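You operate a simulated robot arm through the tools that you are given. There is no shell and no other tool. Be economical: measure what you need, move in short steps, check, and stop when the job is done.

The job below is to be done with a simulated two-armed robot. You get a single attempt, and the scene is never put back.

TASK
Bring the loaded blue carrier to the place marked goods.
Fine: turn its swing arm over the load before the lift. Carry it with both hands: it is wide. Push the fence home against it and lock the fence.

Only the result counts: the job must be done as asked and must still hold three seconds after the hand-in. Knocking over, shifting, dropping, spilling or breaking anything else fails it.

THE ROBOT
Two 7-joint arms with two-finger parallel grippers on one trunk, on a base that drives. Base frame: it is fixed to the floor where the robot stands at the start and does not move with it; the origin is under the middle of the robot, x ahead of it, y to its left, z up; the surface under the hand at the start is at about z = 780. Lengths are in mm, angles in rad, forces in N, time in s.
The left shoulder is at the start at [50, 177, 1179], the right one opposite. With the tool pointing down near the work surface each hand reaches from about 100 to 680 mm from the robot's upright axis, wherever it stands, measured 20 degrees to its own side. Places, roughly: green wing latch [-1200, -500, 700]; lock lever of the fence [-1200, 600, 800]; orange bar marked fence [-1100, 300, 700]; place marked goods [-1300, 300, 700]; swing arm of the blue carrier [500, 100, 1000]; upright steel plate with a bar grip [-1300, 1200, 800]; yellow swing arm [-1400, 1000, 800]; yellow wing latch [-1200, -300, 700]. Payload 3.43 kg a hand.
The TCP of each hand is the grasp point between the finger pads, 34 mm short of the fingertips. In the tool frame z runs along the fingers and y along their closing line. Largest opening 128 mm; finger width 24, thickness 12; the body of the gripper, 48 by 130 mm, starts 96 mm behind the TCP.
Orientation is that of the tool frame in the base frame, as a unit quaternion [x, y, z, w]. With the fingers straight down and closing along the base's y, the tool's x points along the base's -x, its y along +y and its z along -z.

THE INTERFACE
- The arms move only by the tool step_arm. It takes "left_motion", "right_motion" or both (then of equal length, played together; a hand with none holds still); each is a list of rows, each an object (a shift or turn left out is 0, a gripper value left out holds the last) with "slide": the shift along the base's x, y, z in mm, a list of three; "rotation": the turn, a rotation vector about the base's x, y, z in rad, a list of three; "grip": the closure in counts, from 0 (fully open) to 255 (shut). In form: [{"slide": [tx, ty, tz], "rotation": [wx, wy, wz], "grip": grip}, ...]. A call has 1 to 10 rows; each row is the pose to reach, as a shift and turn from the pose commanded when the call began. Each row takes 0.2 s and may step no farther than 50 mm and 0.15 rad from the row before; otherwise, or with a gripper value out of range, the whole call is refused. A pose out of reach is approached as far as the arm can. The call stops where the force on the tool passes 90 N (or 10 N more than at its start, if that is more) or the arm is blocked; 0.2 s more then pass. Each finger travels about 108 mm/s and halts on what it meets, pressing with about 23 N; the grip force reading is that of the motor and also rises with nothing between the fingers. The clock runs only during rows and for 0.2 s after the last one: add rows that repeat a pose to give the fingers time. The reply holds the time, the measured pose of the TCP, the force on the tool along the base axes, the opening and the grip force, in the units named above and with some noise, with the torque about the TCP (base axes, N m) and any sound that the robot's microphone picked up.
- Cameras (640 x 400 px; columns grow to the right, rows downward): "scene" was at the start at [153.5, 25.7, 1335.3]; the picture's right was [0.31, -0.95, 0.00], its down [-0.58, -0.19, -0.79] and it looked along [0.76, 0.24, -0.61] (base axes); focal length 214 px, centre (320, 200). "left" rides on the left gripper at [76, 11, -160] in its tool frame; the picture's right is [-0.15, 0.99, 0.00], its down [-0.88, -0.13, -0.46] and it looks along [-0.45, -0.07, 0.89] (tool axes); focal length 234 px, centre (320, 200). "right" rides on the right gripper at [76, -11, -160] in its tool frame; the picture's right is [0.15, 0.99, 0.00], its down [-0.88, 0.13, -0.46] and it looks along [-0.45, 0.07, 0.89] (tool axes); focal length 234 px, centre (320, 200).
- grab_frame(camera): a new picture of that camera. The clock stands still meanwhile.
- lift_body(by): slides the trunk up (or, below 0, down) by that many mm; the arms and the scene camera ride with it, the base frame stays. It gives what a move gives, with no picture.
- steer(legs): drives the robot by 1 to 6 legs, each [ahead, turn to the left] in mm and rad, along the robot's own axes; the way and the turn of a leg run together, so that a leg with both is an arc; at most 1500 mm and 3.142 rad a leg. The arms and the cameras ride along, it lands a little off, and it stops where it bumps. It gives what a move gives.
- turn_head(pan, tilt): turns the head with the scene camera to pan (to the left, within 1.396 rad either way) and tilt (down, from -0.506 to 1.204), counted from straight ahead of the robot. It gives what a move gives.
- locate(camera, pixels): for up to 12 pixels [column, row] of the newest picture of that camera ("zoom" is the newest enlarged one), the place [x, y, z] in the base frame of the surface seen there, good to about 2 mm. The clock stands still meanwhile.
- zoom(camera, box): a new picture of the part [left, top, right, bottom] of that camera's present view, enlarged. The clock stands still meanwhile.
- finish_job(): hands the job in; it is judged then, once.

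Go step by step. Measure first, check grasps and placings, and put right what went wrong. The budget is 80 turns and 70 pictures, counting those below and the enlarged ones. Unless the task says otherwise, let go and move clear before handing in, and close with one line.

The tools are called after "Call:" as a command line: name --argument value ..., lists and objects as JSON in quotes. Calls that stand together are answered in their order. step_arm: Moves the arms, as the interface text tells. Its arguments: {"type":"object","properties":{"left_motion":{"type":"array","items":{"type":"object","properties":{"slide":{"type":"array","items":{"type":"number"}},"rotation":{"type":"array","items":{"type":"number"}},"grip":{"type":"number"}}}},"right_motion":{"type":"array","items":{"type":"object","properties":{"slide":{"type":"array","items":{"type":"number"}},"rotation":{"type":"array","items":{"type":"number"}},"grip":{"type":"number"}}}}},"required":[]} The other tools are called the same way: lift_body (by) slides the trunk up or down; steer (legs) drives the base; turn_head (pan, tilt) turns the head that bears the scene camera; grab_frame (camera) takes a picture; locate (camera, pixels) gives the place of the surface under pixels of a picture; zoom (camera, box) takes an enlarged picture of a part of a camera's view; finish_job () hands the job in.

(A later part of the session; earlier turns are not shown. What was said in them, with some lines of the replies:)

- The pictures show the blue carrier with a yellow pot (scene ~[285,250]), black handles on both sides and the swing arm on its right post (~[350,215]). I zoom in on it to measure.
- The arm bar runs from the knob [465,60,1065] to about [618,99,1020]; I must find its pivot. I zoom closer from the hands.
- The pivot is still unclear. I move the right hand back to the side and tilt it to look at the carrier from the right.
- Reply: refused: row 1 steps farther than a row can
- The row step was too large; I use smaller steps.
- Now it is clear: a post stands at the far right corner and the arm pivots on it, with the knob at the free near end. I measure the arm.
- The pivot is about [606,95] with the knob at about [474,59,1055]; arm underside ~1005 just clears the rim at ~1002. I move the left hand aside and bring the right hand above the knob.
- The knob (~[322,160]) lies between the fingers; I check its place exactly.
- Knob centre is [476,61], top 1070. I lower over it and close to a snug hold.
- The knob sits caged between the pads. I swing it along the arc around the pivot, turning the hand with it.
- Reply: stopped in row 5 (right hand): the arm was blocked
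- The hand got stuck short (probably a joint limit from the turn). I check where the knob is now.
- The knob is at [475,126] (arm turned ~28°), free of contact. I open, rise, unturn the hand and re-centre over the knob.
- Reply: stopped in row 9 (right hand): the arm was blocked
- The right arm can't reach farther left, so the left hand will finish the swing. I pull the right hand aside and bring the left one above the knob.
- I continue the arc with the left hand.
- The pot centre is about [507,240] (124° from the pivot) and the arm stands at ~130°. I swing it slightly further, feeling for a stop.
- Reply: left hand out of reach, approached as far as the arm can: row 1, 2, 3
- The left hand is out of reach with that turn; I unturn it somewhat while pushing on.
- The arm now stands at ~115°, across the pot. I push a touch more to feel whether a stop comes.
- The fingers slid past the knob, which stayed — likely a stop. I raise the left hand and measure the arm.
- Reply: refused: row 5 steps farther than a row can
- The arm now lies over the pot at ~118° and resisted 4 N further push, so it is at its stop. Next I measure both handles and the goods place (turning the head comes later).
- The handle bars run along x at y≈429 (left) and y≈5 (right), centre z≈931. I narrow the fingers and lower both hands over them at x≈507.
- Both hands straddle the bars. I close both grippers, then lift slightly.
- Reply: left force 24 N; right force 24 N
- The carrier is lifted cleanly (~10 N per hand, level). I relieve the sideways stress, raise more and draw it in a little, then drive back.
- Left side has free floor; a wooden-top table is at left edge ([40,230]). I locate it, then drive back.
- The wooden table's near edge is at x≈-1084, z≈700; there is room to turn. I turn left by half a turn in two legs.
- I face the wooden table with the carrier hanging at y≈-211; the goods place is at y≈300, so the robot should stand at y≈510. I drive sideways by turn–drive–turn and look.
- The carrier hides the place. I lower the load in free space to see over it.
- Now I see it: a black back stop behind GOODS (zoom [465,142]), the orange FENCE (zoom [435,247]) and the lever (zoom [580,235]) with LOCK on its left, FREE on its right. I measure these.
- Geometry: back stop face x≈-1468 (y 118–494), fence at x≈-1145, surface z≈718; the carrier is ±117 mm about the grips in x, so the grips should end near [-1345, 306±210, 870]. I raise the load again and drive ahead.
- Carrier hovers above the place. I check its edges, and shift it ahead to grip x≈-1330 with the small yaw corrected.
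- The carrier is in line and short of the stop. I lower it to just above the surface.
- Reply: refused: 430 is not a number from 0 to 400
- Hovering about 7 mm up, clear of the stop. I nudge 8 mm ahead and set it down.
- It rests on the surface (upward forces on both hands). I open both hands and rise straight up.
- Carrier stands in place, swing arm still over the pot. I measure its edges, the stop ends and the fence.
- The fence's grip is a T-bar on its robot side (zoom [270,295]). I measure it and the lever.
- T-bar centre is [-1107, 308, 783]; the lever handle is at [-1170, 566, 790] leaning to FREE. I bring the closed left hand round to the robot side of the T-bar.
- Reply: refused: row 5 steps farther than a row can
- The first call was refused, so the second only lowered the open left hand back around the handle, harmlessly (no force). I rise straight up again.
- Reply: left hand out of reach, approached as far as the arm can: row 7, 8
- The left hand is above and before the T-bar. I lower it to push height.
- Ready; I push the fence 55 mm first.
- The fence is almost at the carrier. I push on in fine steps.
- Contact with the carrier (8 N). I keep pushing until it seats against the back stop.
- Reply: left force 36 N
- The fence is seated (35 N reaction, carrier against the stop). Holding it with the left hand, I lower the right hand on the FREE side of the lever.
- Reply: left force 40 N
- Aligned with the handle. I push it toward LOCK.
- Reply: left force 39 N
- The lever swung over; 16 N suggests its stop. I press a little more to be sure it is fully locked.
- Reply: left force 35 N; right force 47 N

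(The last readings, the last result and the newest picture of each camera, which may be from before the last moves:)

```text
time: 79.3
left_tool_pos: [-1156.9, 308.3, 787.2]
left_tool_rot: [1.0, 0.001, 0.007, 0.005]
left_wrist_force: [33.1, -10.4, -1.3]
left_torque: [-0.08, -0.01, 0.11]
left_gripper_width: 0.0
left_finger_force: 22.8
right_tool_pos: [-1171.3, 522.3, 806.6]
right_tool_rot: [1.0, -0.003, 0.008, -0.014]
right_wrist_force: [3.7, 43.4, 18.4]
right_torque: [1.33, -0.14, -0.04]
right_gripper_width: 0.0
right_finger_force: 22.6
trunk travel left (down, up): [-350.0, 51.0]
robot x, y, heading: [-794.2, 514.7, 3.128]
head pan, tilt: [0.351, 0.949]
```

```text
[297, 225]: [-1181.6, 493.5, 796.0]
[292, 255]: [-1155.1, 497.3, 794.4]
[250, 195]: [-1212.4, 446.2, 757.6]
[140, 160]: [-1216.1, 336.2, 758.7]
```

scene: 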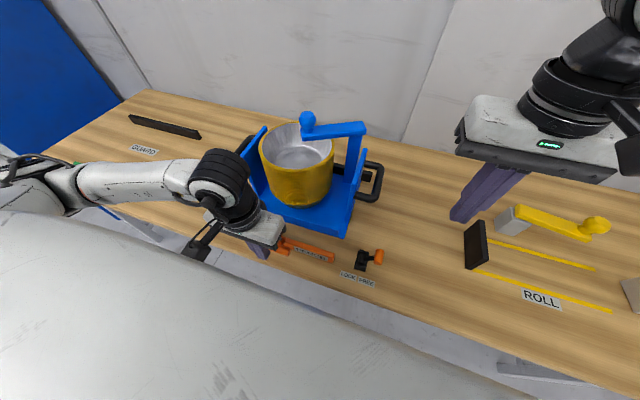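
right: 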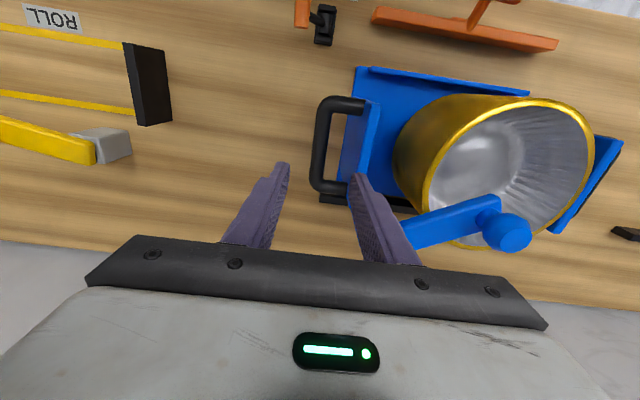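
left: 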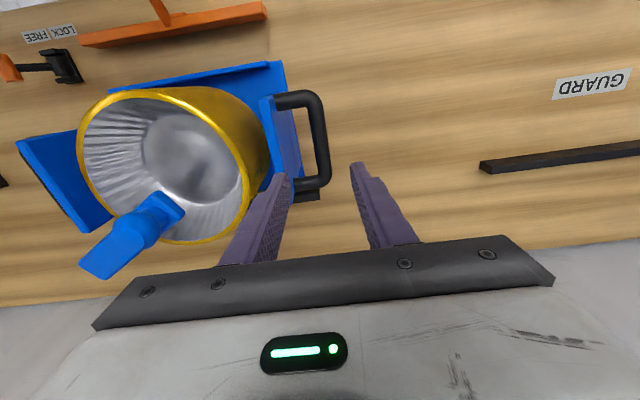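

The lever is firmly at its LOCK stop (43 N without motion). I back the right hand off and rise, then withdraw the left hand from the fence.

Call:
step_arm --right_motion '[{"slide": [0, 10, 0]}, {"slide": [0, 30, 0]}, {"slide": [0, 50, 30]}, {"slide": [10, 70, 75]}, {"slide": [20, 90, 115]}, {"slide": [30, 100, 160]}, {"slide": [40, 110, 200]}]' --left_motion '[{"slide": [0, 0, 0]}, {"slide": [0, 0, 0]}, {"slide": [10, 0, 0]}, {"slide": [25, 0, 0]}, {"slide": [45, 0, 0]}, {"slide": [60, 0, 0]}, {"slide": [72, 0, 20]}]'

Call:
step_arm --left_motion '[{"slide": [0, 0, 45]}, {"slide": [0, 0, 90]}, {"slide": [0, 0, 135]}, {"slide": [0, -30, 170]}, {"slide": [0, -70, 190]}, {"slide": [0, -110, 200]}]'

Call:
grab_frame --camera "scene"

Call:
zoom --camera "scene" --box '[200, 90, 420, 290]'

```text
refused: row 4 steps farther than a row can; nothing moved
```

```text
time: 80.7
left_tool_pos: [-1162.5, 200.3, 990.7]
left_tool_rot: [1.0, 0.0, -0.001, 0.003]
left_wrist_force: [0.5, -0.6, -0.5]
left_torque: [0.01, 0.0, 0.02]
left_gripper_width: 0.2
left_finger_force: 22.5
right_tool_pos: [-1173.3, 522.1, 807.2]
right_tool_rot: [1.0, -0.003, 0.008, -0.012]
right_wrist_force: [1.6, 44.0, 35.8]
right_torque: [1.17, -0.06, -0.06]
right_gripper_width: 0.0
right_finger_force: 23.0
trunk travel left (down, up): [-350.0, 51.0]
robot x, y, heading: [-797.7, 514.0, 3.121]
head pan, tilt: [0.351, 0.949]
```

```text
15 pictures are left
```

scene: 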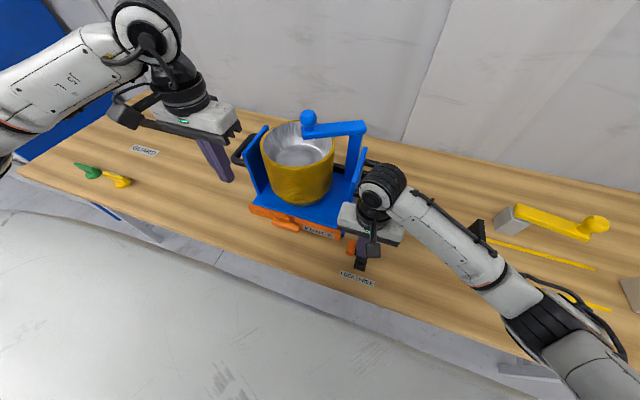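

```text
2.00 times, centred on (310, 190) of scene
```

zoom: 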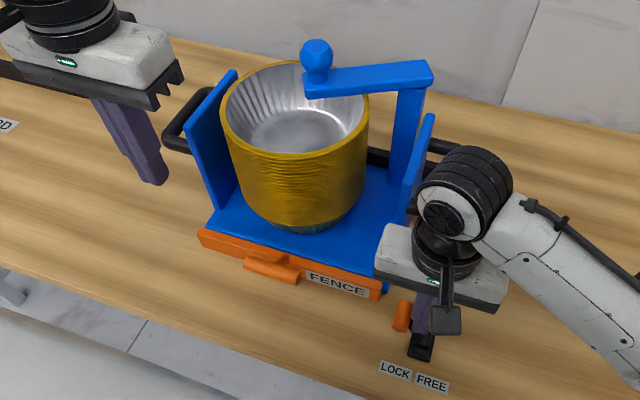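

The left hand left cleanly upward and the fence stays against the carrier; the right move was refused for a long step, so I redo it.

Call:
step_arm --right_motion '[{"slide": [0, 10, 0]}, {"slide": [0, 30, 0]}, {"slide": [0, 50, 30]}, {"slide": [5, 60, 70]}, {"slide": [10, 70, 110]}, {"slide": [15, 80, 150]}, {"slide": [20, 90, 190]}, {"slide": [20, 120, 210]}, {"slide": [20, 160, 220]}]'

Call:
zoom --camera "scene" --box '[200, 90, 420, 290]'

Call:
locate --camera "zoom" --pixels '[[200, 230], [378, 275], [378, 295], [402, 305], [315, 45], [410, 70], [392, 170], [385, 260], [215, 222]]'

```text
time: 82.7
left_tool_pos: [-1165.2, 198.7, 988.1]
left_tool_rot: [1.0, 0.0, 0.0, 0.001]
left_wrist_force: [-0.1, 0.3, -0.4]
left_torque: [-0.01, 0.02, 0.0]
left_gripper_width: 0.0
left_finger_force: 23.6
right_tool_pos: [-1153.6, 672.3, 1027.3]
right_tool_rot: [1.0, 0.0, 0.008, -0.003]
right_wrist_force: [-0.2, -0.6, 0.0]
right_torque: [-0.01, 0.02, 0.02]
right_gripper_width: 0.3
right_finger_force: 22.5
trunk travel left (down, up): [-350.0, 51.0]
robot x, y, heading: [-800.6, 511.8, 3.123]
head pan, tilt: [0.351, 0.949]
```

```text
2.00 times, centred on (310, 190) of scene
```

zoom: 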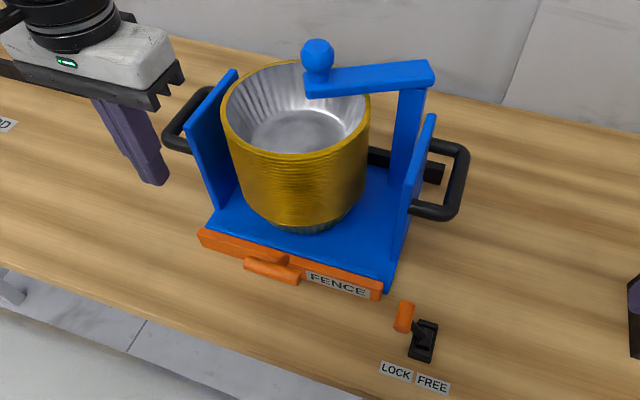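

```text
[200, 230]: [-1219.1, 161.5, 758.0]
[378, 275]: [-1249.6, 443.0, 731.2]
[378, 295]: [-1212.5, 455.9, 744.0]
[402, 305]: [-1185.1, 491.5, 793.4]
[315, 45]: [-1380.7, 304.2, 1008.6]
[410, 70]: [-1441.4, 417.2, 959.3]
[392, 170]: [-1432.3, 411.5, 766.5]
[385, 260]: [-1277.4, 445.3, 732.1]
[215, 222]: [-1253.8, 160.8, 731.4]
```

The lever stands at LOCK (zoom [403,315]) and the fence lies along the carrier. One close look at the contact before handing in.

Call:
zoom --camera "left" --box '[0, 0, 320, 200]'

Call:
zoom --camera "right" --box '[320, 0, 640, 200]'

```text
2.00 times, centred on (160, 100) of left
```

zoom: 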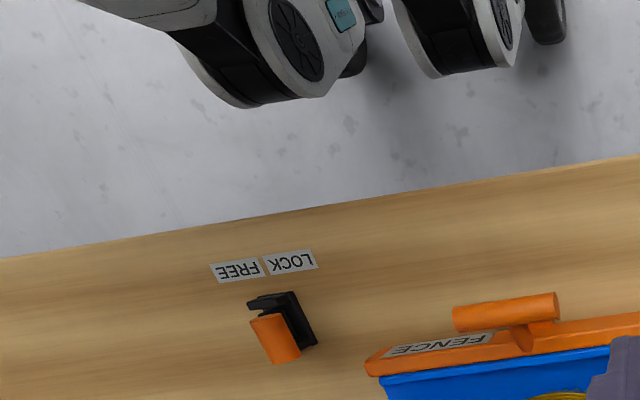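

```text
2.00 times, centred on (480, 100) of right
```

zoom: 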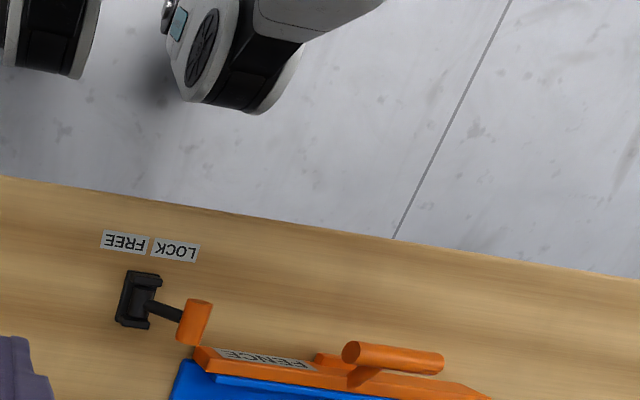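

The fence lies flush along the carrier's edge, the lever leans to LOCK, and both hands are clear, so I hand in.

Call:
finish_job

```text
The job is handed in.
```

I carried the loaded blue carrier with both hands to the goods place, with its swing arm turned over the load before the lift. The fence is pushed home against it with the carrier seated on the back stop, and the lock lever is at LOCK. Both hands were clear before I handed in.
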